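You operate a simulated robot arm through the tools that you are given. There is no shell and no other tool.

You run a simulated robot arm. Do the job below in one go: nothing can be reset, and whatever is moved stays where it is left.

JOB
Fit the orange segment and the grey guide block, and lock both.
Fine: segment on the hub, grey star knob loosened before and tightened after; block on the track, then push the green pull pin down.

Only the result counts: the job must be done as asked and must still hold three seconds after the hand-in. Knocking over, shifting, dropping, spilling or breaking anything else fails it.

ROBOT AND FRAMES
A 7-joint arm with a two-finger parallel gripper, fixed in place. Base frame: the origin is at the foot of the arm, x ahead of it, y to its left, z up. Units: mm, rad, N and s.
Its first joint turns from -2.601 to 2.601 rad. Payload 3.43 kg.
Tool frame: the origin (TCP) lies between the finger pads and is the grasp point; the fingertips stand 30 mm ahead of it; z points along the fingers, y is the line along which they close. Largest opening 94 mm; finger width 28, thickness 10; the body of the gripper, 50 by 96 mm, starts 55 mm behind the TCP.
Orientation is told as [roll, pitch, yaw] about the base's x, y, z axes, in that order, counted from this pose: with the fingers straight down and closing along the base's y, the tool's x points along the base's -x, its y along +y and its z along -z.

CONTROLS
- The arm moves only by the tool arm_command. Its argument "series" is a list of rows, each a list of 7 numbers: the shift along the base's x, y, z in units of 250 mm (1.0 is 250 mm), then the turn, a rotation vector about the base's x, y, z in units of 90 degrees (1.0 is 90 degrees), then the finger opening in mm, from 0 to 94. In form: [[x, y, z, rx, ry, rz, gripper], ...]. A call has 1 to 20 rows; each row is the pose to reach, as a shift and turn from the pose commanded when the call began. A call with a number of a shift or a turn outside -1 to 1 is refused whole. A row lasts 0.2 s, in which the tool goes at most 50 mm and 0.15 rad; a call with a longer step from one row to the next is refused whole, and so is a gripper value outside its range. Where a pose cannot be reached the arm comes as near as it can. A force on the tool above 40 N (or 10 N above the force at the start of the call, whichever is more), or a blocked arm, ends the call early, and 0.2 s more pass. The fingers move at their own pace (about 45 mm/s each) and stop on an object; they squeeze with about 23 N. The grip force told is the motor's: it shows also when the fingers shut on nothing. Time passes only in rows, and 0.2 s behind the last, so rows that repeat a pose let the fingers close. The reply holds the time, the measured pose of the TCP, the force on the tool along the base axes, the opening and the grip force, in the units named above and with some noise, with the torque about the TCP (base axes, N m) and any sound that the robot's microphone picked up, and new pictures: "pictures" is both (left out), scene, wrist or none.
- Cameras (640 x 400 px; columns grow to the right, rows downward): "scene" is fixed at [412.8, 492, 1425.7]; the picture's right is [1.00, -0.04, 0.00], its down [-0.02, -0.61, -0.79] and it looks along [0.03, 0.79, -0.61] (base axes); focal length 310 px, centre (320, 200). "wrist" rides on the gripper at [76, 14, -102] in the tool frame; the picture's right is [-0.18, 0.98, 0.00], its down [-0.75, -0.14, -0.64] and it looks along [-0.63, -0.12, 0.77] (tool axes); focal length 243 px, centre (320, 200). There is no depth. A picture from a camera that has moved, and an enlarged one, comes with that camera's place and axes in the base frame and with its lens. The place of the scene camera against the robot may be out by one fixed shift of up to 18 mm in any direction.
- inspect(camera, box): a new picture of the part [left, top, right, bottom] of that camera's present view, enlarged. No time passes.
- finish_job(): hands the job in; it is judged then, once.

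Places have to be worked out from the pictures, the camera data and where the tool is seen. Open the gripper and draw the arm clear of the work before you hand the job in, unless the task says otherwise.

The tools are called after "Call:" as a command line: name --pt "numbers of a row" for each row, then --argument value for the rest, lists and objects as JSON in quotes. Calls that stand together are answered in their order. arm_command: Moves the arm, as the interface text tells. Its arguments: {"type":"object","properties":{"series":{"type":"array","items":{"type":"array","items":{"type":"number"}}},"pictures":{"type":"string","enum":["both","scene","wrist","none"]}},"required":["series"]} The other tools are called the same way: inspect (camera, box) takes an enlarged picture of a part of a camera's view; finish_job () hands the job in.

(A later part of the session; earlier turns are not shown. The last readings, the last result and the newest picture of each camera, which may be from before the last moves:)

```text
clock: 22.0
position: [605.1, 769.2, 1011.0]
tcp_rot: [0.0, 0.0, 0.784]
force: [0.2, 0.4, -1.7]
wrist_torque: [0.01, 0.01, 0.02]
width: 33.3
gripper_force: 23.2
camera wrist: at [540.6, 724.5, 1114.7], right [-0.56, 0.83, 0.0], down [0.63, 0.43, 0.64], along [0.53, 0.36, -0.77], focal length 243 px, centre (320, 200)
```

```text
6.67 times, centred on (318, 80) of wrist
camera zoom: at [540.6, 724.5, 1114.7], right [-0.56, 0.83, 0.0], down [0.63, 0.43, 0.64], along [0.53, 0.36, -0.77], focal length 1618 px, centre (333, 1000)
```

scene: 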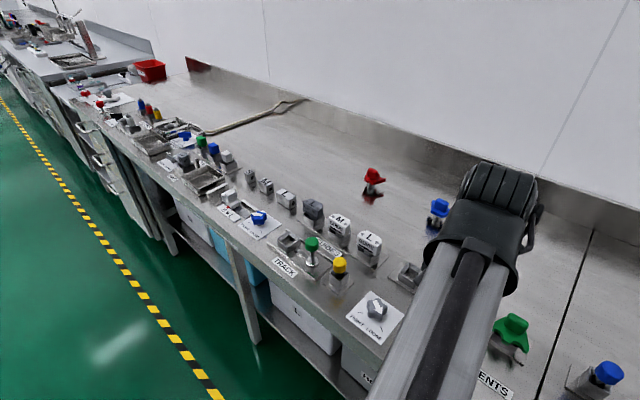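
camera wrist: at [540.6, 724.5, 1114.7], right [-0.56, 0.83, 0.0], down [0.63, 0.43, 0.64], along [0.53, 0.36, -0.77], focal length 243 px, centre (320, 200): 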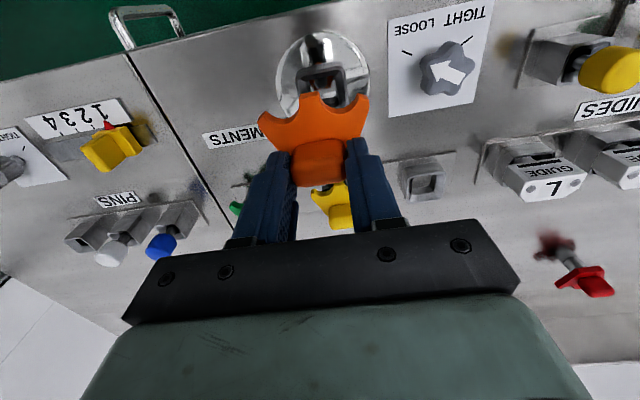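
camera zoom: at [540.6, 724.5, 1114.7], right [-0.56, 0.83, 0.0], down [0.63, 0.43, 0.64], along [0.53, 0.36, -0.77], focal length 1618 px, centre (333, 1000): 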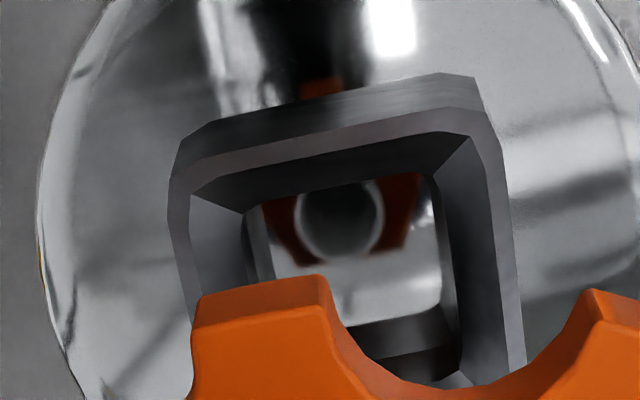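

The reflection shows a round peg, and the hub rim appears about 6.6 mm too near and 3.8 mm sideways relative to the reference. I correct the position and compare with the same zoom box.

Call:
arm_command --pt "-0.015 -0.001 0 0 0 0 10" --pt "-0.0304 -0.0025 0 0 0 0 10" --pt "-0.0304 -0.0025 0 0 0 0 10" --pictures "none"

Call:
inspect --camera "wrist" --box '[280, 55, 360, 105]'

```text
clock: 22.8
position: [596.8, 768.0, 1011.6]
tcp_rot: [-0.001, -0.001, 0.784]
force: [-0.8, 0.5, -0.5]
wrist_torque: [0.03, 0.01, 0.01]
width: 33.3
gripper_force: 23.5
```

```text
8.00 times, centred on (320, 80) of wrist
camera zoom: at [532.9, 724.0, 1114.3], right [-0.56, 0.83, 0.0], down [0.63, 0.43, 0.64], along [0.53, 0.36, -0.77], focal length 1941 px, centre (320, 1160)
```

zoom: 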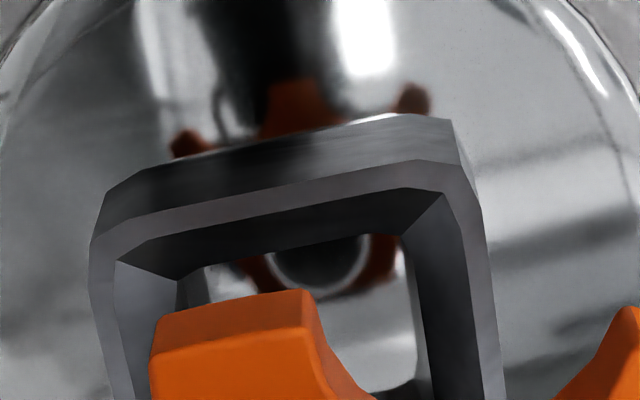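

Rim images now coincide with the stand reference to within a few pixels (hub rim ~3 mm higher). I lower the segment gently toward the seated height (~938).

Call:
arm_command --pt "-0.002 0 -0.05 0 0 0 10" --pt "-0.002 0 -0.1 0 0 0 10" --pt "-0.002 0 -0.14 0 0 0 10" --pt "-0.002 0 -0.17 0 0 0 10" --pt "-0.002 0 -0.2 0 0 0 10" --pt "-0.002 0 -0.22 0 0 0 10" --pt "-0.002 0 -0.24 0 0 0 10" --pt "-0.002 0 -0.255 0 0 0 10" --pt "-0.002 0 -0.255 0 0 0 10" --pictures "wrist"

Call:
inspect --camera "wrist" --box '[230, 50, 410, 210]'

```text
clock: 24.8
position: [597.2, 768.4, 948.0]
tcp_rot: [0.0, 0.0, 0.784]
force: [0.2, 0.3, 0.2]
wrist_torque: [0.0, 0.02, 0.01]
width: 33.2
gripper_force: 23.3
camera wrist: at [532.4, 723.8, 1050.7], right [-0.56, 0.83, 0.0], down [0.63, 0.43, 0.64], along [0.53, 0.36, -0.77], focal length 243 px, centre (320, 200)
```

wrist: 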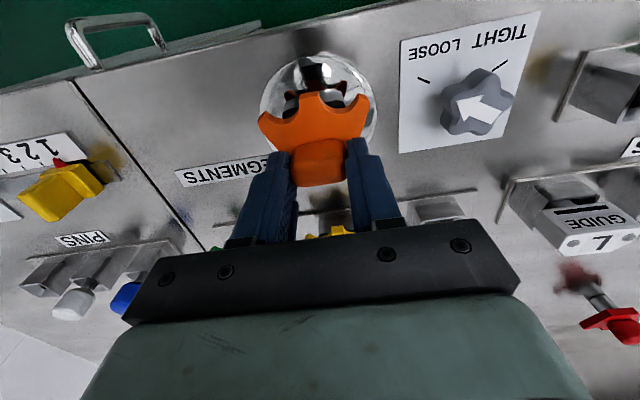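

```text
2.50 times, centred on (320, 130) of wrist
camera zoom: at [532.4, 723.8, 1050.7], right [-0.56, 0.83, 0.0], down [0.63, 0.43, 0.64], along [0.53, 0.36, -0.77], focal length 606 px, centre (320, 375)
```

zoom: 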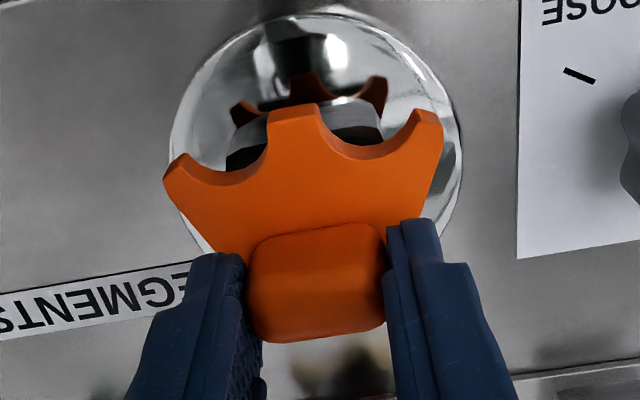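

No contact force at z = 948, so the peg is entering freely. I continue down slowly.

Call:
arm_command --pt "0 0 -0.01 0 0 0 10" --pt "0 0 -0.02 0 0 0 10" --pt "0 0 -0.03 0 0 0 10" --pt "0 0 -0.04 0 0 0 10" --pt "0 0 -0.04 0 0 0 10" --pictures "none"

```text
clock: 26.0
position: [596.8, 768.5, 937.8]
tcp_rot: [0.001, -0.002, 0.783]
force: [2.2, 0.9, 18.7]
wrist_torque: [-0.03, -0.05, -0.01]
width: 33.5
gripper_force: 22.9
```

Contact of 19 N exactly at the expected seated height (~938). I check the picture before releasing.

Call:
inspect --camera "wrist" --box '[240, 50, 400, 150]'

Call:
inspect --camera "scene" --box '[340, 240, 520, 400]'

```text
4.00 times, centred on (320, 100) of wrist
camera zoom: at [532.1, 723.7, 1041.6], right [-0.56, 0.83, 0.0], down [0.63, 0.43, 0.64], along [0.53, 0.36, -0.77], focal length 970 px, centre (320, 600)
```

zoom: 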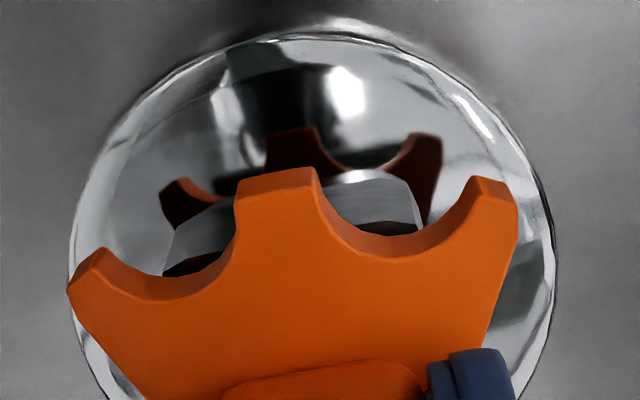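

```text
2.50 times, centred on (430, 320) of scene
camera zoom: at [412.8, 492.0, 1425.7], right [1.0, -0.04, 0.0], down [-0.02, -0.61, -0.79], along [0.03, 0.79, -0.61], focal length 775 px, centre (45, -100)
```

zoom: 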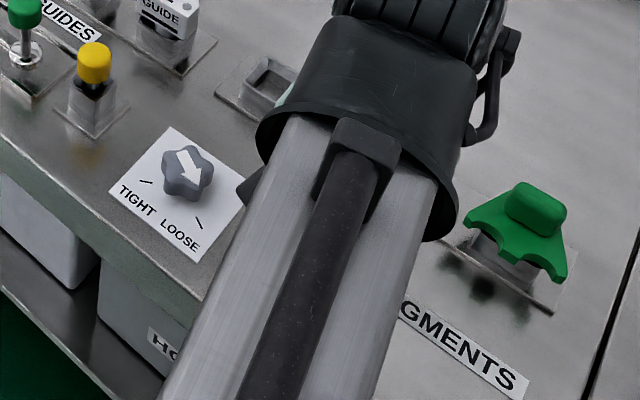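

It looks the same as it did in its stand. I press 1.5 mm further to see whether it yields.

Call:
arm_command --pt "0 0 -0.003 0 0 0 10" --pt "0 0 -0.006 0 0 0 10" --pt "0 0 -0.006 0 0 0 10" --pictures "none"

```text
clock: 26.8
position: [596.5, 768.2, 937.8]
tcp_rot: [0.001, -0.002, 0.783]
force: [1.8, 1.7, 27.2]
wrist_torque: [0.0, -0.08, 0.03]
width: 33.4
gripper_force: 23.2
```

It's firmly seated at 937.8. I relieve the press, open the fingers and lift away, then look.

Call:
arm_command --pt "0 0 0.008 0 0 0 10" --pt "0 0 0.008 0 0 0 60" --pt "0 0 0.008 0 0 0 60" --pt "0 0 0.03 0 0 0 60" --pt "0 0 0.1 0 0 0 60" --pt "0 0 0.2 0 0 0 60" --pt "0 0 0.3 0 0 0 60" --pt "0 0 0.3 0 0 0 60"

Call:
inspect --camera "wrist" --box '[240, 50, 400, 180]'

```text
clock: 28.6
position: [597.5, 768.2, 1010.4]
tcp_rot: [0.0, 0.001, 0.782]
force: [-0.5, 0.7, -0.1]
wrist_torque: [-0.01, 0.01, 0.01]
width: 60.0
gripper_force: 0.1
camera wrist: at [532.2, 723.3, 1114.4], right [-0.56, 0.83, 0.0], down [0.63, 0.43, 0.64], along [0.53, 0.36, -0.77], focal length 243 px, centre (320, 200)
```

scene: 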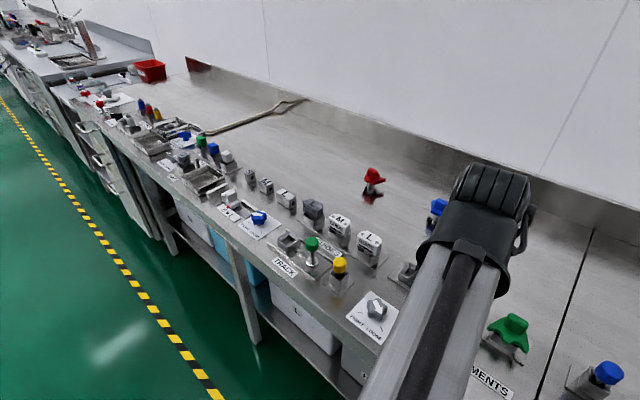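
wrist: 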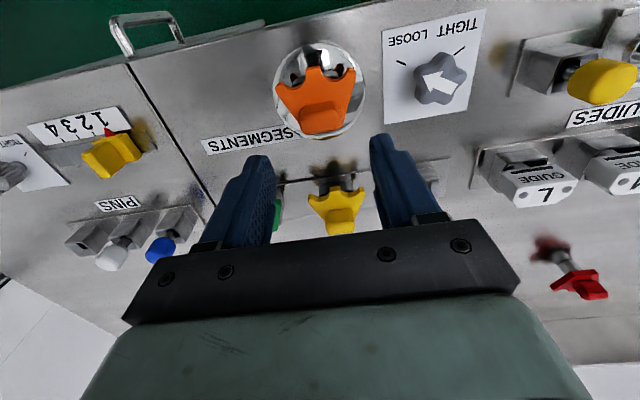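

```text
3.08 times, centred on (320, 115) of wrist
camera zoom: at [532.2, 723.3, 1114.4], right [-0.56, 0.83, 0.0], down [0.63, 0.43, 0.64], along [0.53, 0.36, -0.77], focal length 746 px, centre (320, 462)
```

zoom: 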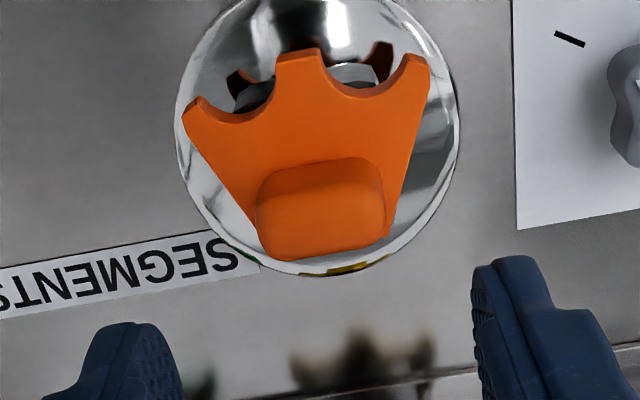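

The orange segment stands upright and seated on the hub. I go back over the knob at the exact pose where I released it, ready to tighten.

Call:
arm_command --pt "-0.03 0.028 0 0 0 0.09 60" --pt "-0.06 0.056 0 0 0 0.18 60" --pt "-0.09 0.085 0 0 0 0.27 60" --pt "-0.12 0.114 0 0 0 0.36 60" --pt "-0.15 0.143 0 0 0 0.45 60" --pt "-0.18 0.172 0 0 0 0.54 60" --pt "-0.21 0.2 0 0 0 0.63 60" --pt "-0.24 0.229 0 0 0 0.72 60" --pt "-0.27 0.257 0 0 0 0.8 60" --pt "-0.2986 0.2845 0 0 0 0.8796 60" --pt "-0.2986 0.2845 -0.15 0 0 0.8796 60" --pt "-0.2986 0.2845 -0.15 0 0 0.8796 60" --pictures "wrist"

```text
clock: 31.2
position: [522.4, 839.7, 971.7]
tcp_rot: [-0.001, 0.0, 2.165]
force: [0.2, -0.4, 0.3]
wrist_torque: [0.02, 0.0, 0.02]
width: 60.0
gripper_force: 0.0
camera wrist: at [553.2, 767.4, 1075.8], right [-0.92, -0.4, 0.0], down [-0.31, 0.7, 0.64], along [-0.26, 0.59, -0.77], focal length 243 px, centre (320, 200)
```

wrist: 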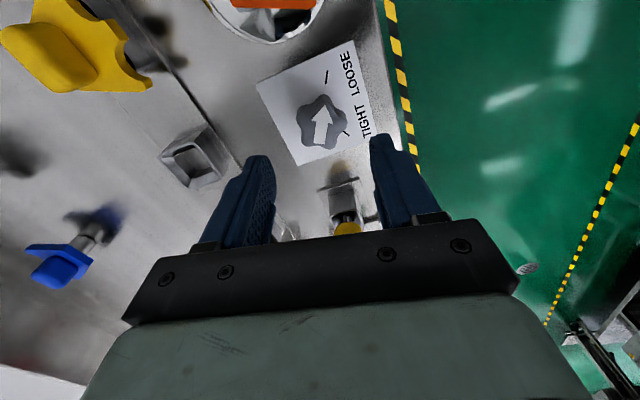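

Aligned with the loose knob; descending and closing.

Call:
arm_command --pt "0 0 -0.1 0 0 0 60" --pt "0 0 -0.2 0 0 0 60" --pt "0 0 -0.295 0 0 0 60" --pt "0 0 -0.295 0 0 0 60" --pt "0 0 -0.295 0 0 0 20" --pt "0 0 -0.295 0 0 0 20" --pt "0 0 -0.295 0 0 0 20" --pictures "wrist"

```text
clock: 32.8
position: [522.2, 838.5, 899.1]
tcp_rot: [-0.002, 0.001, 2.162]
force: [-4.5, -4.6, -4.3]
wrist_torque: [0.2, -0.12, 0.04]
width: 38.5
gripper_force: 44.3
camera wrist: at [553.0, 766.8, 1003.0], right [-0.92, -0.4, 0.0], down [-0.3, 0.7, 0.64], along [-0.26, 0.59, -0.77], focal length 243 px, centre (320, 200)
```

wrist: 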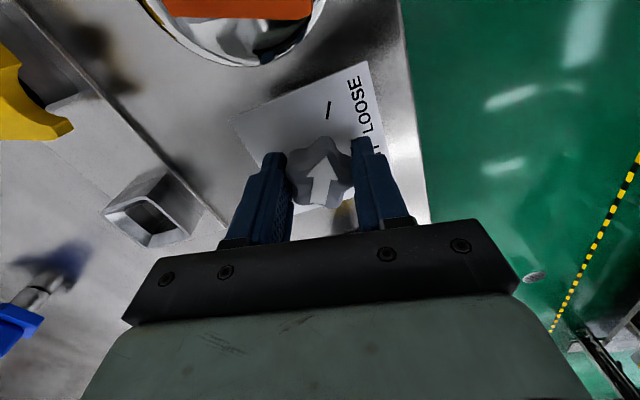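

Gripped. I turn clockwise 60° with the mirrored small corrections.

Call:
arm_command --pt "-0.001 0 0 0 0 -0.0833 20" --pt "-0.002 0 0 0 0 -0.1667 20" --pt "-0.003 -0.001 0 0 0 -0.25 20" --pt "-0.004 -0.001 0 0 0 -0.3333 20" --pt "-0.004 -0.001 0 0 0 -0.4167 20" --pt "-0.004 -0.001 0 0 0 -0.5 20" --pt "-0.004 -0.001 0 0 0 -0.5833 20" --pt "-0.004 -0.001 0 0 0 -0.6667 20" --pictures "wrist"

```text
clock: 34.6
position: [521.0, 839.0, 898.8]
tcp_rot: [-0.001, 0.001, 1.116]
force: [-10.3, -13.7, -4.1]
wrist_torque: [-0.16, -0.44, 0.03]
width: 38.4
gripper_force: 44.6
camera wrist: at [474.0, 775.8, 1003.1], right [-0.8, 0.6, 0.0], down [0.46, 0.62, 0.64], along [0.38, 0.51, -0.77], focal length 243 px, centre (320, 200)
```

wrist: 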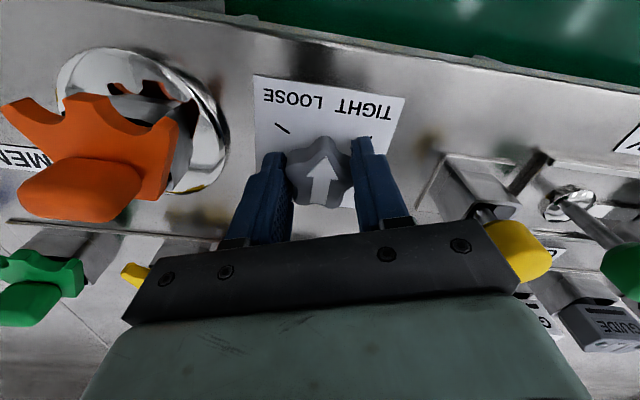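

Lateral force built to 17 N; I shift about 1.2 mm along it while turning another 30°.

Call:
arm_command --pt "-0.003 -0.004 0 0 0 0 20" --pt "-0.003 -0.004 0 0 0 -0.0833 20" --pt "-0.003 -0.004 0 0 0 -0.1667 20" --pt "-0.003 -0.004 0 0 0 -0.25 20" --pt "-0.003 -0.004 0 0 0 -0.3333 20" --pictures "none"

```text
clock: 35.8
position: [520.2, 838.1, 899.9]
tcp_rot: [0.002, 0.002, 0.592]
force: [-8.9, 3.4, 0.1]
wrist_torque: [-1.09, 0.2, 0.01]
width: 38.5
gripper_force: 45.1
```

Continuing the last 30° (plus about 1.5°) with a small relieving shift.

Call:
arm_command --pt "-0.003 0.001 0 0 0 -0.0833 20" --pt "-0.003 0.002 0 0 0 -0.1667 20" --pt "-0.003 0.003 0 0 0 -0.25 20" --pt "-0.003 0.004 0 0 0 -0.3333 20" --pt "-0.003 0.004 0 0 0 -0.35 20" --pt "-0.003 0.004 0 0 0 -0.35 20" --pictures "wrist"

Call:
inspect --camera "wrist" --box '[240, 40, 420, 220]'

```text
clock: 37.2
position: [520.1, 840.3, 898.8]
tcp_rot: [0.0, -0.002, 0.043]
force: [-5.2, 15.1, 7.3]
wrist_torque: [-0.24, -0.55, 0.73]
width: 38.5
gripper_force: 45.0
camera wrist: at [442.3, 850.0, 1002.9], right [0.14, 0.99, 0.0], down [0.76, -0.11, 0.64], along [0.64, -0.09, -0.77], focal length 243 px, centre (320, 200)
```

wrist: 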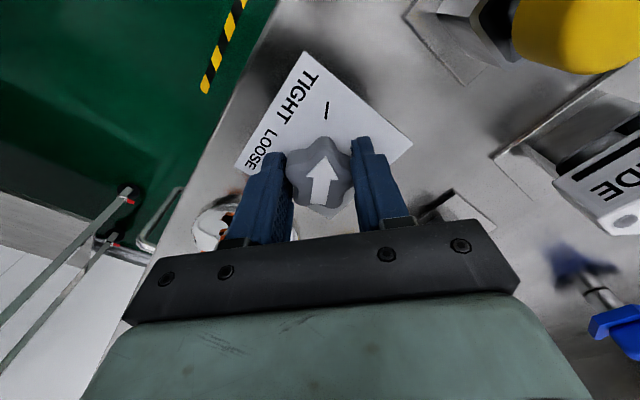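

```text
2.22 times, centred on (330, 130) of wrist
camera zoom: at [442.3, 850.0, 1002.9], right [0.14, 0.99, 0.0], down [0.76, -0.11, 0.64], along [0.64, -0.09, -0.77], focal length 539 px, centre (298, 356)
```

zoom: 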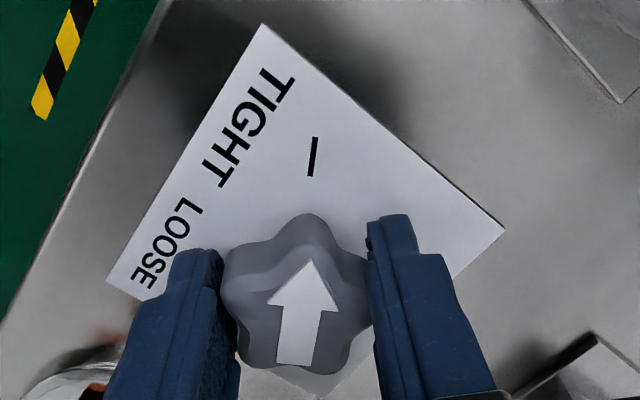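

A torque of 0.73 N·m shows the knob has hit its tight stop, with the arrow at TIGHT. I release and lift.

Call:
arm_command --pt "0 0 0 0 0 0 60" --pt "0 0 0 0 0 0 60" --pt "0 0 0.1 0 0 0 60" --pt "0 0 0.25 0 0 0 60" --pt "0 0 0.4 0 0 0 60" --pt "0 0 0.5 0 0 0 60" --pt "0 0 0.5 0 0 0 60"

Call:
inspect --camera "wrist" --box '[240, 60, 400, 180]'

```text
clock: 38.8
position: [520.2, 841.1, 1025.8]
tcp_rot: [0.0, 0.0, 0.043]
force: [0.2, 0.1, -0.4]
wrist_torque: [0.02, 0.02, 0.0]
width: 60.1
gripper_force: 0.1
camera wrist: at [442.9, 850.3, 1128.8], right [0.14, 0.99, 0.0], down [0.76, -0.11, 0.64], along [0.64, -0.09, -0.77], focal length 243 px, centre (320, 200)
```

scene: 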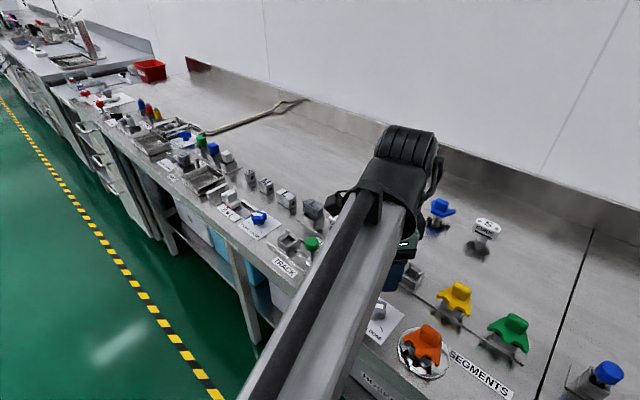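
wrist: 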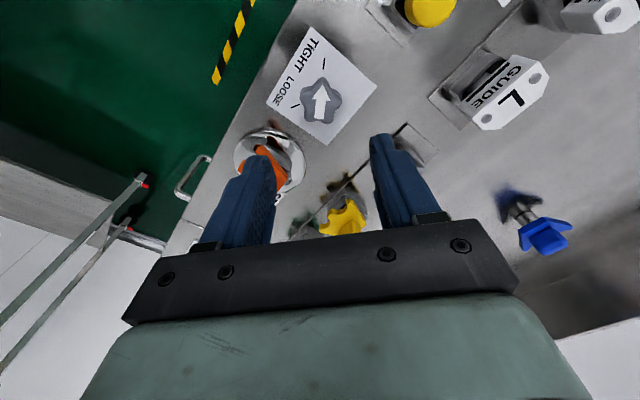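

```text
3.33 times, centred on (320, 120) of wrist
camera zoom: at [442.9, 850.3, 1128.8], right [0.14, 0.99, 0.0], down [0.76, -0.11, 0.64], along [0.64, -0.09, -0.77], focal length 809 px, centre (320, 467)
```

zoom: 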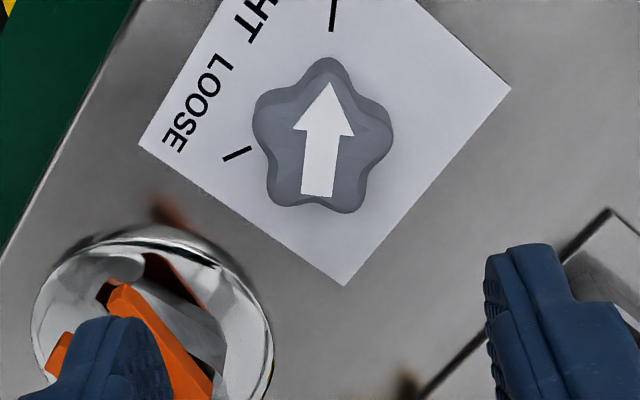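

Knob is back at TIGHT. Next, the grey guide block: I raise and move toward the guides area with yaw 45° to view it and test the reach.

Call:
arm_command --pt "-0.05 0.1 0.04 0 0 0.06 94" --pt "-0.1 0.2 0.08 0 0 0.12 94" --pt "-0.16 0.32 0.1 0 0 0.18 94" --pt "-0.22 0.44 0.1 0 0 0.24 94" --pt "-0.28 0.56 0.1 0 0 0.3 94" --pt "-0.34 0.68 0.1 0 0 0.36 94" --pt "-0.4 0.8 0.1 0 0 0.42 94" --pt "-0.46 0.9 0.1 0 0 0.4724 94" --pt "-0.46 0.9 0.1 0 0 0.4724 94"

```text
clock: 40.8
position: [404.5, 1064.5, 1048.4]
tcp_rot: [0.0, 0.0, 0.786]
force: [0.2, -0.9, 0.9]
wrist_torque: [-0.01, 0.0, -0.02]
width: 94.1
gripper_force: 0.1
camera wrist: at [340.2, 1019.8, 1152.7], right [-0.57, 0.82, 0.0], down [0.63, 0.43, 0.64], along [0.53, 0.36, -0.77], focal length 243 px, centre (320, 200)
```

scene: 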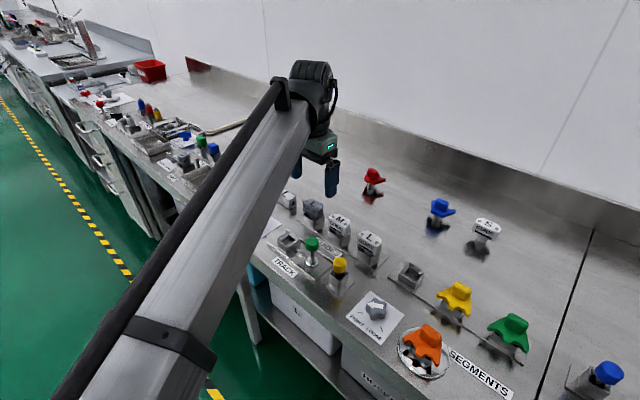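
wrist: 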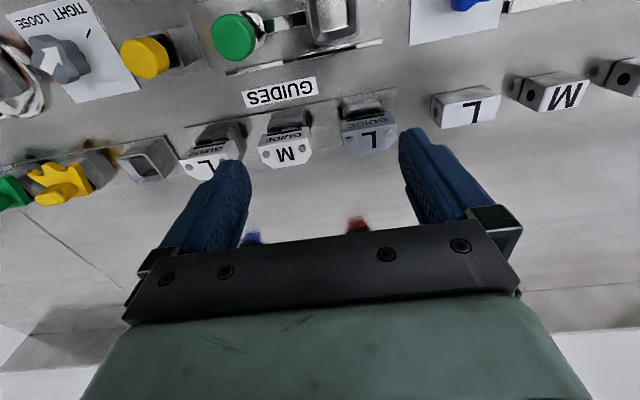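

The grey "L" guide is close to below the TCP; I zoom on it.

Call:
inspect --camera "wrist" --box '[240, 70, 420, 190]'

Call:
inspect --camera "wrist" --box '[200, 0, 420, 110]'

Call:
inspect --camera "scene" --box '[270, 190, 380, 290]'

```text
3.33 times, centred on (330, 130) of wrist
camera zoom: at [340.2, 1019.8, 1152.7], right [-0.57, 0.82, 0.0], down [0.63, 0.43, 0.64], along [0.53, 0.36, -0.77], focal length 809 px, centre (287, 433)
```

zoom: 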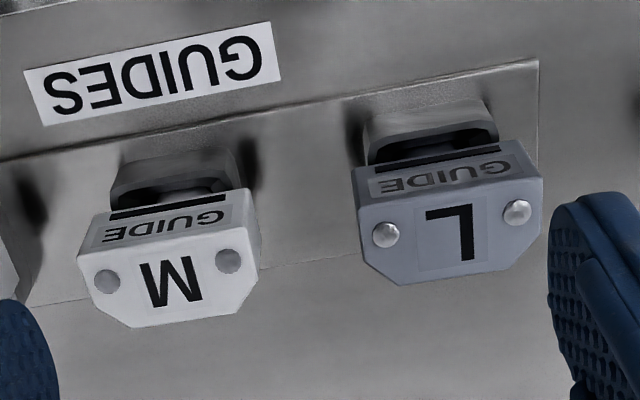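

```text
2.91 times, centred on (310, 55) of wrist
camera zoom: at [340.2, 1019.8, 1152.7], right [-0.57, 0.82, 0.0], down [0.63, 0.43, 0.64], along [0.53, 0.36, -0.77], focal length 706 px, centre (349, 622)
```

zoom: 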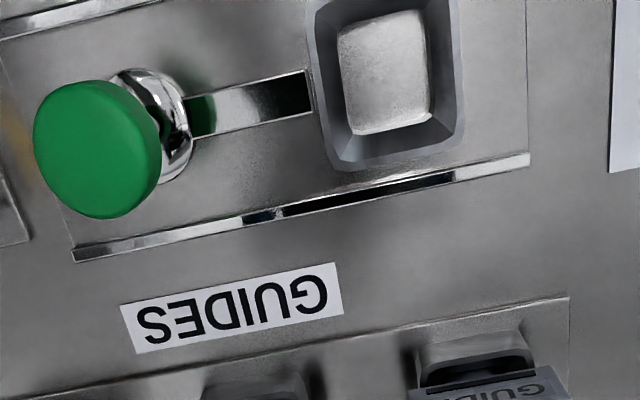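

```text
4.00 times, centred on (325, 240) of scene
camera zoom: at [412.8, 492.0, 1425.7], right [1.0, -0.04, 0.0], down [-0.02, -0.61, -0.79], along [0.03, 0.79, -0.61], focal length 1240 px, centre (300, 40)
```

zoom: 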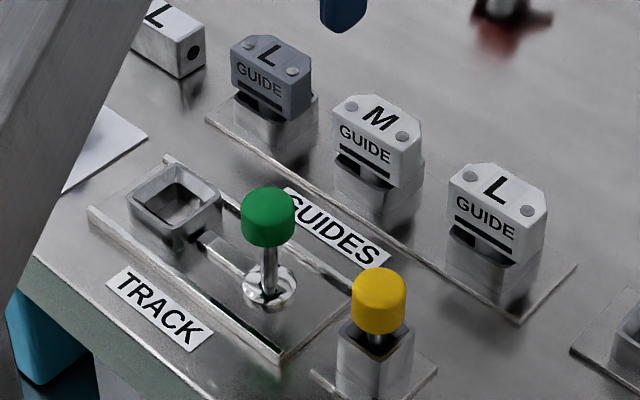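

Block top centre computed at ≈ (401.5, 1124.5, 918), about 55 mm wide along the bench with ~28 mm gap to the M block. I move above it at z≈990 with 72 mm opening.

Call:
arm_command --pt "-0.003 0.08 0 0 0 0 72" --pt "-0.006 0.16 -0.06 0 0 0 72" --pt "-0.012 0.24 -0.15 0 0 0 72" --pt "-0.012 0.24 -0.232 0 0 0 72" --pt "-0.012 0.24 -0.232 0 0 0 72"

Call:
inspect --camera "wrist" --box '[240, 70, 400, 190]'

```text
clock: 42.0
position: [395.2, 1103.9, 986.7]
tcp_rot: [0.0, -0.001, 0.785]
force: [-0.4, -0.4, 0.2]
wrist_torque: [-0.01, 0.03, 0.0]
width: 72.0
gripper_force: 0.1
out of reach, approached as far as the arm can: row 2, 3, 4, 5
camera wrist: at [330.8, 1059.7, 1090.7], right [-0.57, 0.82, 0.0], down [0.63, 0.43, 0.64], along [0.53, 0.36, -0.77], focal length 243 px, centre (320, 200)
```

scene: 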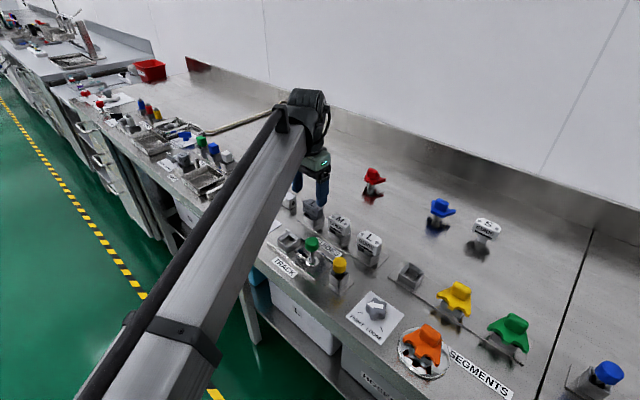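
wrist: 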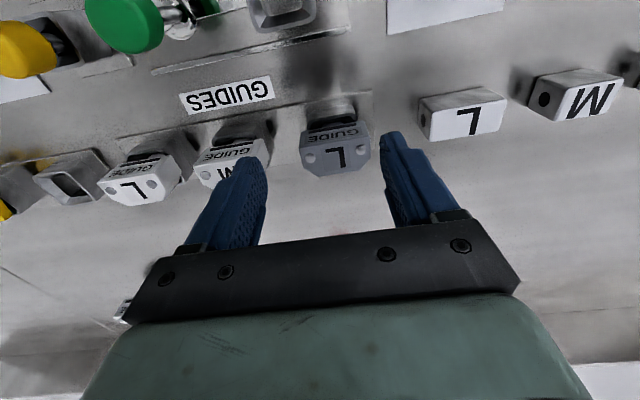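

```text
3.33 times, centred on (320, 130) of wrist
camera zoom: at [330.8, 1059.7, 1090.7], right [-0.57, 0.82, 0.0], down [0.63, 0.43, 0.64], along [0.53, 0.36, -0.77], focal length 809 px, centre (320, 433)
```

zoom: 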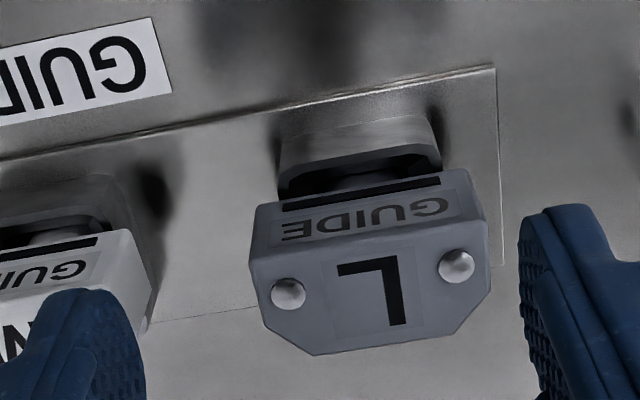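

With the tool vertical the arm stops ~22 mm short (radius limit ≈1172). Tilting the tool about its own closing axis keeps the pads flat on the block's end faces, so I tilt the fingers 15° outward and see if the commanded point becomes reachable.

Call:
arm_command --pt "0 0 0.02 0.04 -0.04 0 72" --pt "0 0 0.02 0.08 -0.08 0 72" --pt "0 0 0.02 0.118 -0.118 0 72" --pt "0 0 0.02 0.118 -0.118 0 72"

Call:
inspect --camera "wrist" --box '[230, 80, 410, 210]'

```text
clock: 43.0
position: [395.1, 1103.2, 992.7]
tcp_rot: [0.0, -0.263, 0.785]
force: [-0.2, -1.1, -0.4]
wrist_torque: [0.01, 0.05, 0.02]
width: 72.1
gripper_force: 0.0
camera wrist: at [313.8, 1042.8, 1072.9], right [-0.57, 0.82, 0.05], down [0.5, 0.3, 0.82], along [0.66, 0.49, -0.58], focal length 243 px, centre (320, 200)
```

scene: 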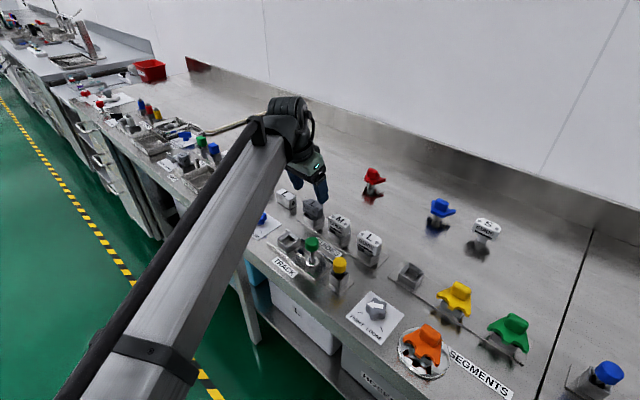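
wrist: 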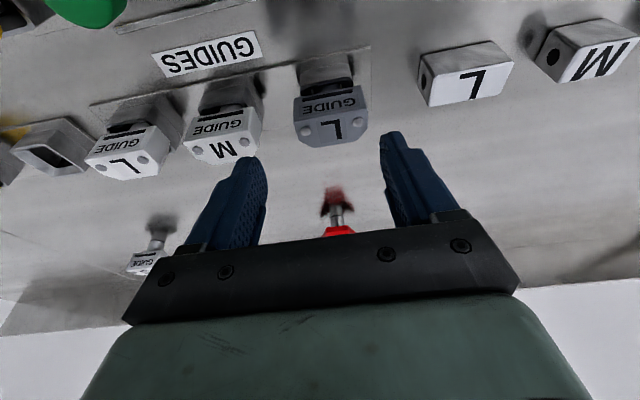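

```text
3.08 times, centred on (320, 145) of wrist
camera zoom: at [313.8, 1042.8, 1072.9], right [-0.57, 0.82, 0.05], down [0.5, 0.3, 0.82], along [0.66, 0.49, -0.58], focal length 746 px, centre (320, 369)
```

zoom: 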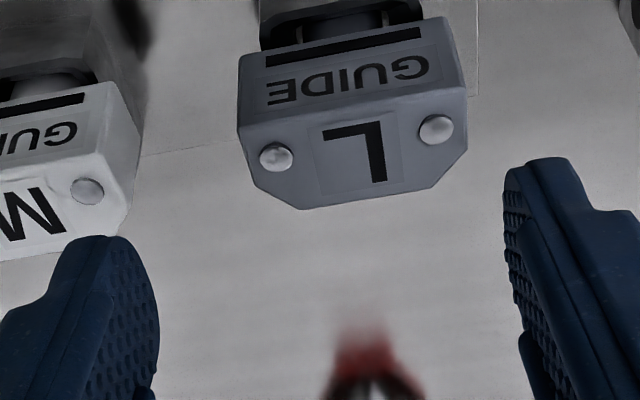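

The tilt is in place (pitch −0.263) with the base at the old point. Now I shift toward the block (target about (401.3, 1122.5)) at z≈970 to see the reach.

Call:
arm_command --pt "0.008 0.025 0 0 0 0 72" --pt "0.016 0.05 -0.02 0 0 0 72" --pt "0.025 0.077 -0.05 0 0 0 72" --pt "0.025 0.077 -0.09 0 0 0 72" --pt "0.025 0.077 -0.09 0 0 0 72"

Call:
inspect --camera "wrist" --box '[230, 80, 410, 210]'

```text
clock: 44.2
position: [401.3, 1123.7, 969.7]
tcp_rot: [0.0, -0.26, 0.784]
force: [-0.1, 0.6, 0.5]
wrist_torque: [-0.01, 0.0, 0.01]
width: 72.1
gripper_force: 0.1
camera wrist: at [320.4, 1061.7, 1050.3], right [-0.57, 0.82, 0.05], down [0.5, 0.3, 0.82], along [0.65, 0.49, -0.58], focal length 243 px, centre (320, 200)
```

scene: 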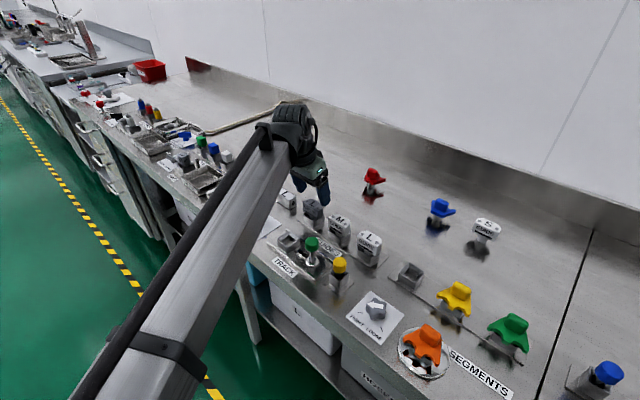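
wrist: 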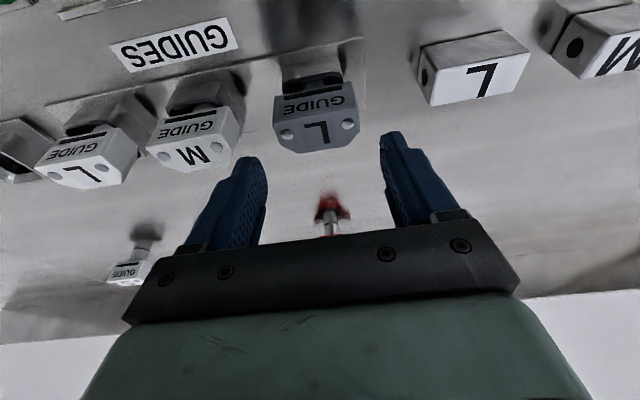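

```text
3.08 times, centred on (320, 145) of wrist
camera zoom: at [320.4, 1061.7, 1050.3], right [-0.57, 0.82, 0.05], down [0.5, 0.3, 0.82], along [0.65, 0.49, -0.58], focal length 746 px, centre (320, 369)
```

zoom: 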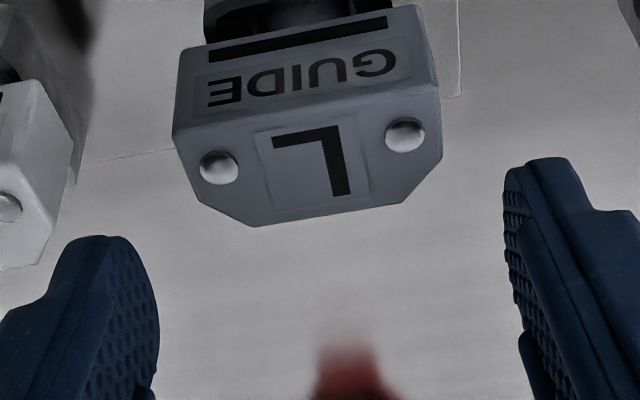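

The target is reachable, and two views agree: block top centre ≈ (402.7, 1125, 919), centred between the fingers. I descend to TCP z≈916.

Call:
arm_command --pt "0 0 -0.05 0 0 0 72" --pt "0 0 -0.1 0 0 0 72" --pt "0 0 -0.15 0 0 0 72" --pt "0 0 -0.19 0 0 0 72" --pt "0 0 -0.213 0 0 0 72" --pt "0 0 -0.213 0 0 0 72" --pictures "wrist"

Call:
inspect --camera "wrist" --box '[220, 80, 420, 220]'

```text
clock: 45.6
position: [401.6, 1124.3, 917.3]
tcp_rot: [0.0, -0.262, 0.786]
force: [-0.4, -0.2, -0.6]
wrist_torque: [-0.03, 0.03, 0.03]
width: 72.0
gripper_force: 0.0
camera wrist: at [320.3, 1061.7, 997.3], right [-0.57, 0.82, 0.05], down [0.5, 0.3, 0.82], along [0.65, 0.49, -0.58], focal length 243 px, centre (320, 200)
```

wrist: 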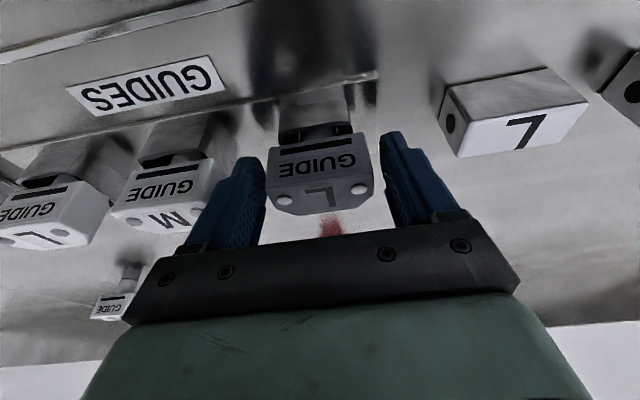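

```text
2.86 times, centred on (320, 150) of wrist
camera zoom: at [320.3, 1061.7, 997.3], right [-0.57, 0.82, 0.05], down [0.5, 0.3, 0.82], along [0.65, 0.49, -0.58], focal length 693 px, centre (320, 343)
```

zoom: 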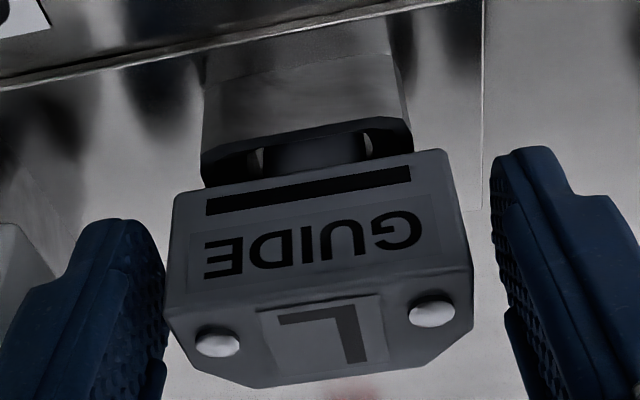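

Block is centred between the pads. Closing.

Call:
arm_command --pt "0 0 0 0 0 0 40" --pt "0 0 0 0 0 0 40" --pt "0 0 0 0 0 0 40" --pt "0 0 0 0 0 0 40" --pictures "wrist"

Call:
inspect --camera "wrist" --box '[220, 80, 420, 220]'

```text
clock: 46.6
position: [401.4, 1122.8, 917.3]
tcp_rot: [0.0, -0.263, 0.787]
force: [-0.1, 0.1, 0.3]
wrist_torque: [0.0, 0.0, 0.03]
width: 59.5
gripper_force: 23.2
camera wrist: at [320.3, 1061.7, 997.3], right [-0.57, 0.82, 0.05], down [0.5, 0.3, 0.82], along [0.65, 0.49, -0.58], focal length 243 px, centre (320, 200)
```

wrist: 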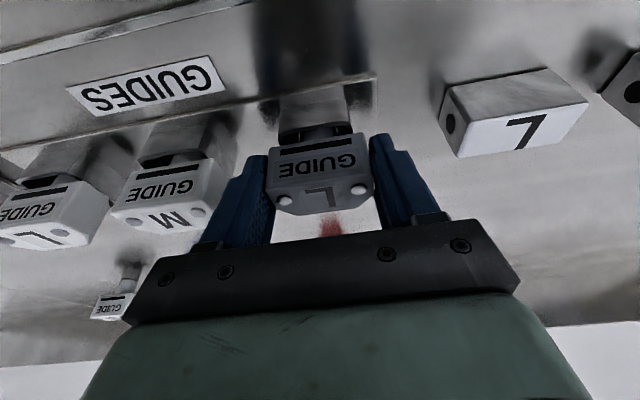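

```text
2.86 times, centred on (320, 150) of wrist
camera zoom: at [320.3, 1061.7, 997.3], right [-0.57, 0.82, 0.05], down [0.5, 0.3, 0.82], along [0.65, 0.49, -0.58], focal length 693 px, centre (320, 343)
```

zoom: 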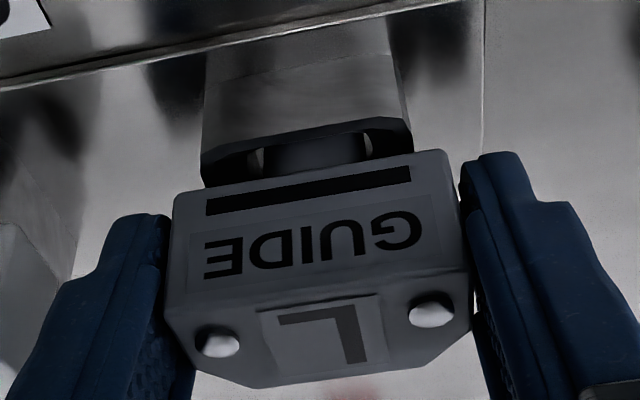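

Gripped at 59.5 mm. Lifting straight up 60 mm and looking at the empty stand rim.

Call:
arm_command --pt "0 0 0.02 0 0 0 40" --pt "0 0 0.06 0 0 0 40" --pt "0 0 0.12 0 0 0 40" --pt "0 0 0.18 0 0 0 40" --pt "0 0 0.24 0 0 0 40" --pt "0 0 0.24 0 0 0 40"

Call:
inspect --camera "wrist" --box '[240, 60, 400, 180]'

Call:
inspect --camera "scene" --box '[270, 150, 380, 260]'

```text
clock: 48.0
position: [401.0, 1123.3, 977.5]
tcp_rot: [0.0, -0.262, 0.783]
force: [-0.8, 0.4, -0.1]
wrist_torque: [-0.03, -0.01, -0.01]
width: 59.3
gripper_force: 22.7
camera wrist: at [320.6, 1062.0, 1057.4], right [-0.57, 0.82, 0.05], down [0.5, 0.3, 0.82], along [0.65, 0.49, -0.58], focal length 243 px, centre (320, 200)
```

scene: 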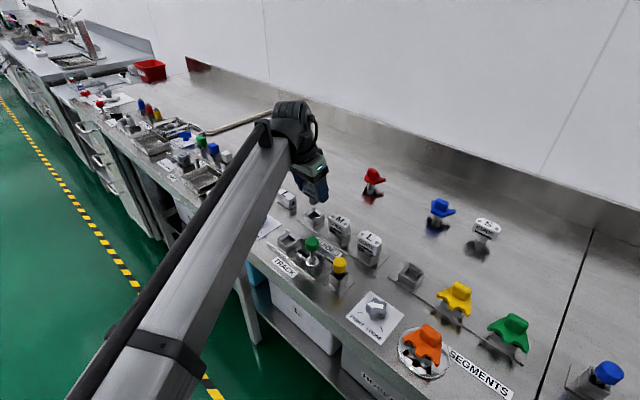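
wrist: 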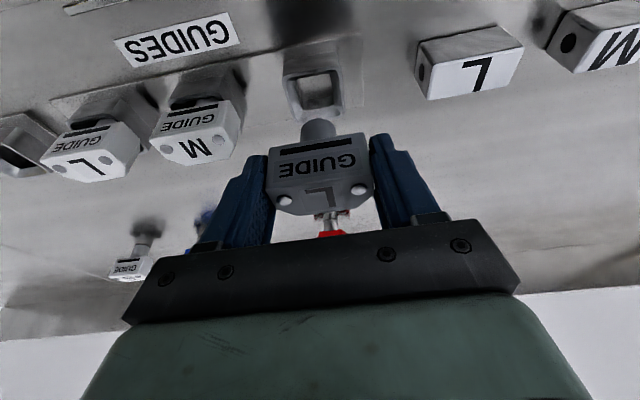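

```text
3.33 times, centred on (320, 120) of wrist
camera zoom: at [320.6, 1062.0, 1057.4], right [-0.57, 0.82, 0.05], down [0.5, 0.3, 0.82], along [0.65, 0.49, -0.58], focal length 809 px, centre (320, 467)
```

zoom: 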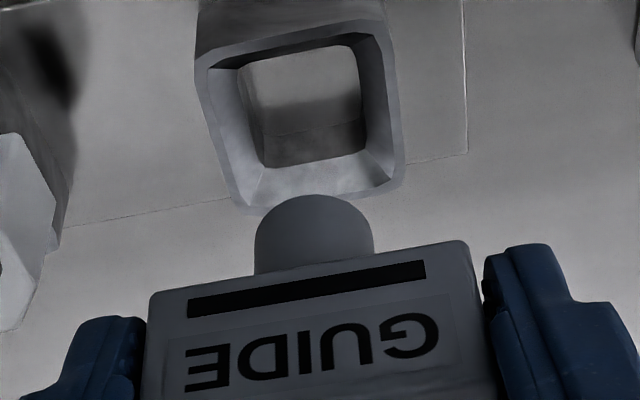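

```text
3.64 times, centred on (325, 205) of scene
camera zoom: at [412.8, 492.0, 1425.7], right [1.0, -0.04, 0.0], down [-0.02, -0.61, -0.79], along [0.03, 0.79, -0.61], focal length 1128 px, centre (302, 182)
```

zoom: 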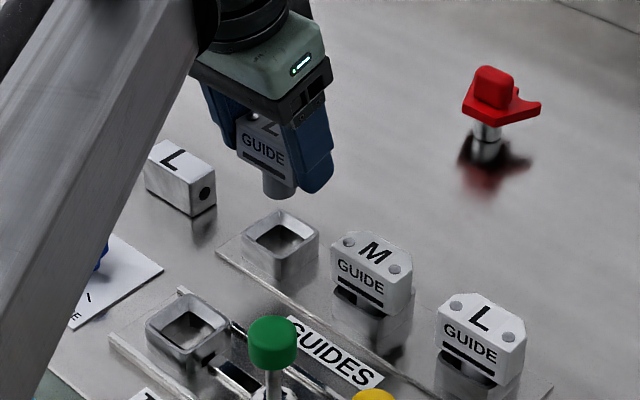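

The block hangs upright with its round peg visible and the full stand rim in view — a good reference. I now carry it toward the track socket (estimated shift (−62, −91)).

Call:
arm_command --pt "-0.05 -0.075 0 0 0 0 40" --pt "-0.11 -0.16 0 0 0 0 40" --pt "-0.17 -0.25 0 0 0 0 40" --pt "-0.22 -0.325 0 0 0 0 40" --pt "-0.249 -0.363 0 0 0 0 40" --pt "-0.249 -0.363 0 0 0 0 40"

Call:
inspect --camera "wrist" --box '[240, 60, 400, 180]'

```text
clock: 49.4
position: [339.8, 1032.2, 977.3]
tcp_rot: [0.0, -0.26, 0.787]
force: [0.1, -0.5, 0.1]
wrist_torque: [0.0, 0.03, 0.04]
width: 59.6
gripper_force: 22.9
camera wrist: at [258.1, 970.6, 1057.3], right [-0.57, 0.82, 0.05], down [0.5, 0.3, 0.82], along [0.65, 0.49, -0.58], focal length 243 px, centre (320, 200)
```

scene: 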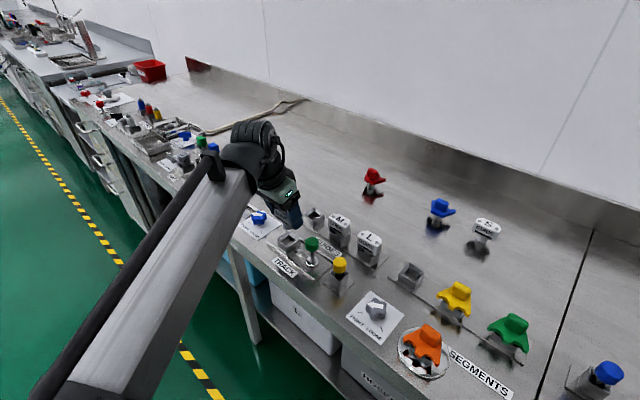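
wrist: 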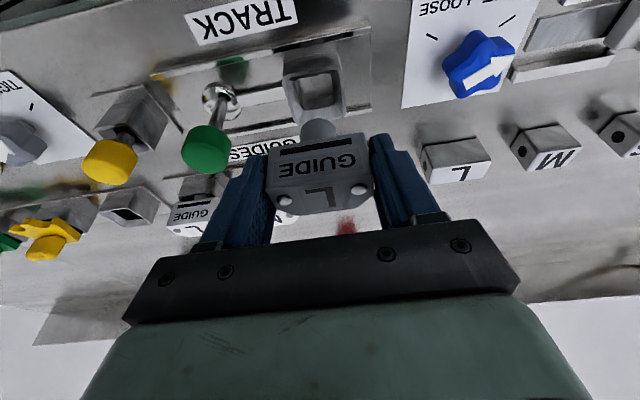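

```text
3.33 times, centred on (320, 120) of wrist
camera zoom: at [258.1, 970.6, 1057.3], right [-0.57, 0.82, 0.05], down [0.5, 0.3, 0.82], along [0.65, 0.49, -0.58], focal length 809 px, centre (320, 467)
```

zoom: 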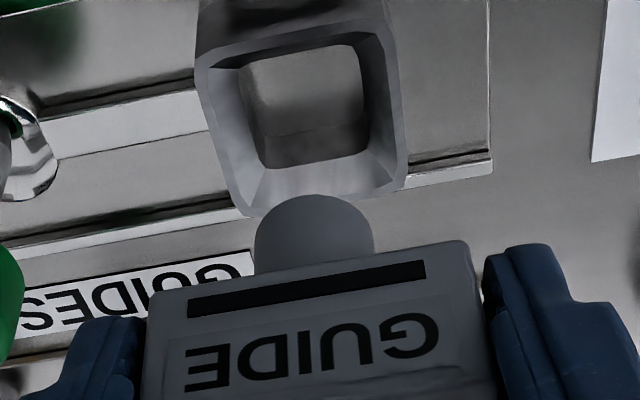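

The track socket rim overlays the stand reference almost exactly. I lower the block gently, expecting seating at z≈917–920.

Call:
arm_command --pt "0 0 -0.04 0 0 0 40" --pt "0 0 -0.08 0 0 0 40" --pt "0 0 -0.11 0 0 0 40" --pt "0 0 -0.14 0 0 0 40" --pt "0 0 -0.16 0 0 0 40" --pt "0 0 -0.18 0 0 0 40" --pt "0 0 -0.2 0 0 0 40" --pt "0 0 -0.21 0 0 0 40" --pt "0 0 -0.21 0 0 0 40" --pictures "wrist"

Call:
inspect --camera "wrist" --box '[220, 60, 420, 200]'

```text
clock: 51.4
position: [339.4, 1032.5, 924.0]
tcp_rot: [-0.001, -0.26, 0.785]
force: [-0.7, -0.4, -0.6]
wrist_torque: [-0.04, 0.09, 0.02]
width: 59.6
gripper_force: 23.1
camera wrist: at [257.8, 971.1, 1004.6], right [-0.57, 0.82, 0.05], down [0.5, 0.3, 0.82], along [0.65, 0.49, -0.58], focal length 243 px, centre (320, 200)
```

wrist: 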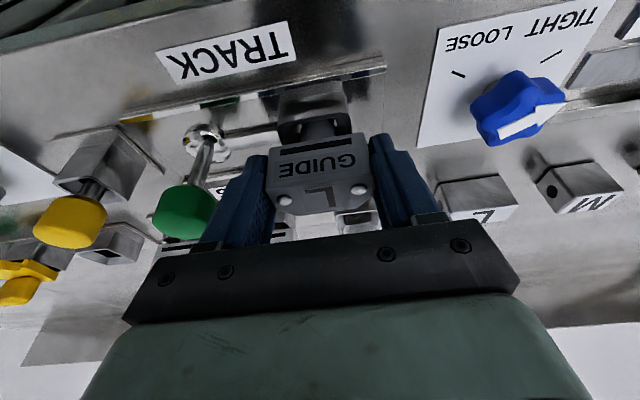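

```text
2.86 times, centred on (320, 130) of wrist
camera zoom: at [257.8, 971.1, 1004.6], right [-0.57, 0.82, 0.05], down [0.5, 0.3, 0.82], along [0.65, 0.49, -0.58], focal length 693 px, centre (320, 400)
```

zoom: 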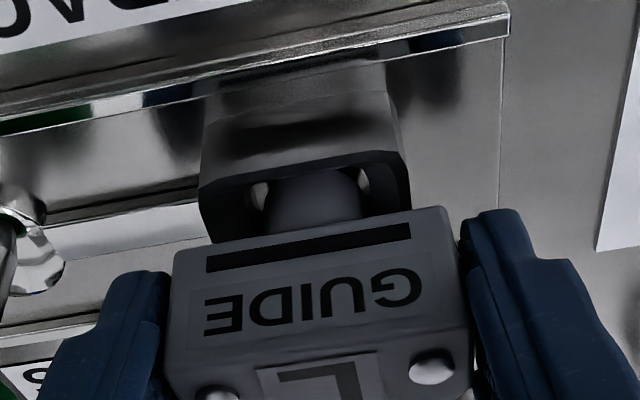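

The peg is in the socket, no force yet. Continuing slowly down.

Call:
arm_command --pt "0 0 -0.01 0 0 0 40" --pt "0 0 -0.02 0 0 0 40" --pt "0 0 -0.028 0 0 0 40" --pt "0 0 -0.034 0 0 0 40" --pt "0 0 -0.034 0 0 0 40" --pictures "none"

Call:
inspect --camera "wrist" --box '[220, 60, 420, 200]'

```text
clock: 52.6
position: [340.4, 1032.3, 918.4]
tcp_rot: [0.004, -0.265, 0.786]
force: [-0.8, -0.4, 23.0]
wrist_torque: [0.1, -0.13, 0.02]
width: 59.6
gripper_force: 23.1
```

```text
2.86 times, centred on (320, 130) of wrist
camera zoom: at [258.0, 970.7, 998.3], right [-0.57, 0.82, 0.05], down [0.5, 0.3, 0.82], along [0.66, 0.49, -0.57], focal length 693 px, centre (320, 400)
```

zoom: 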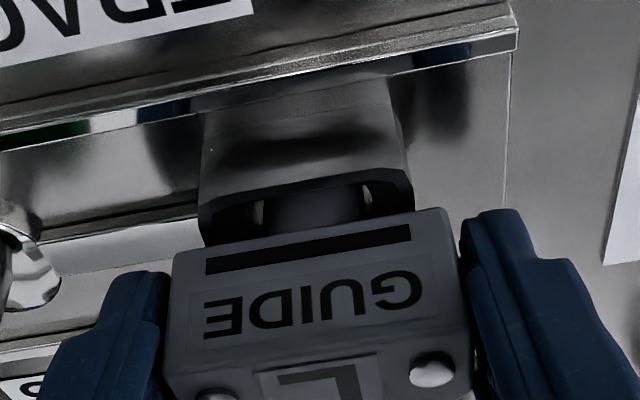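

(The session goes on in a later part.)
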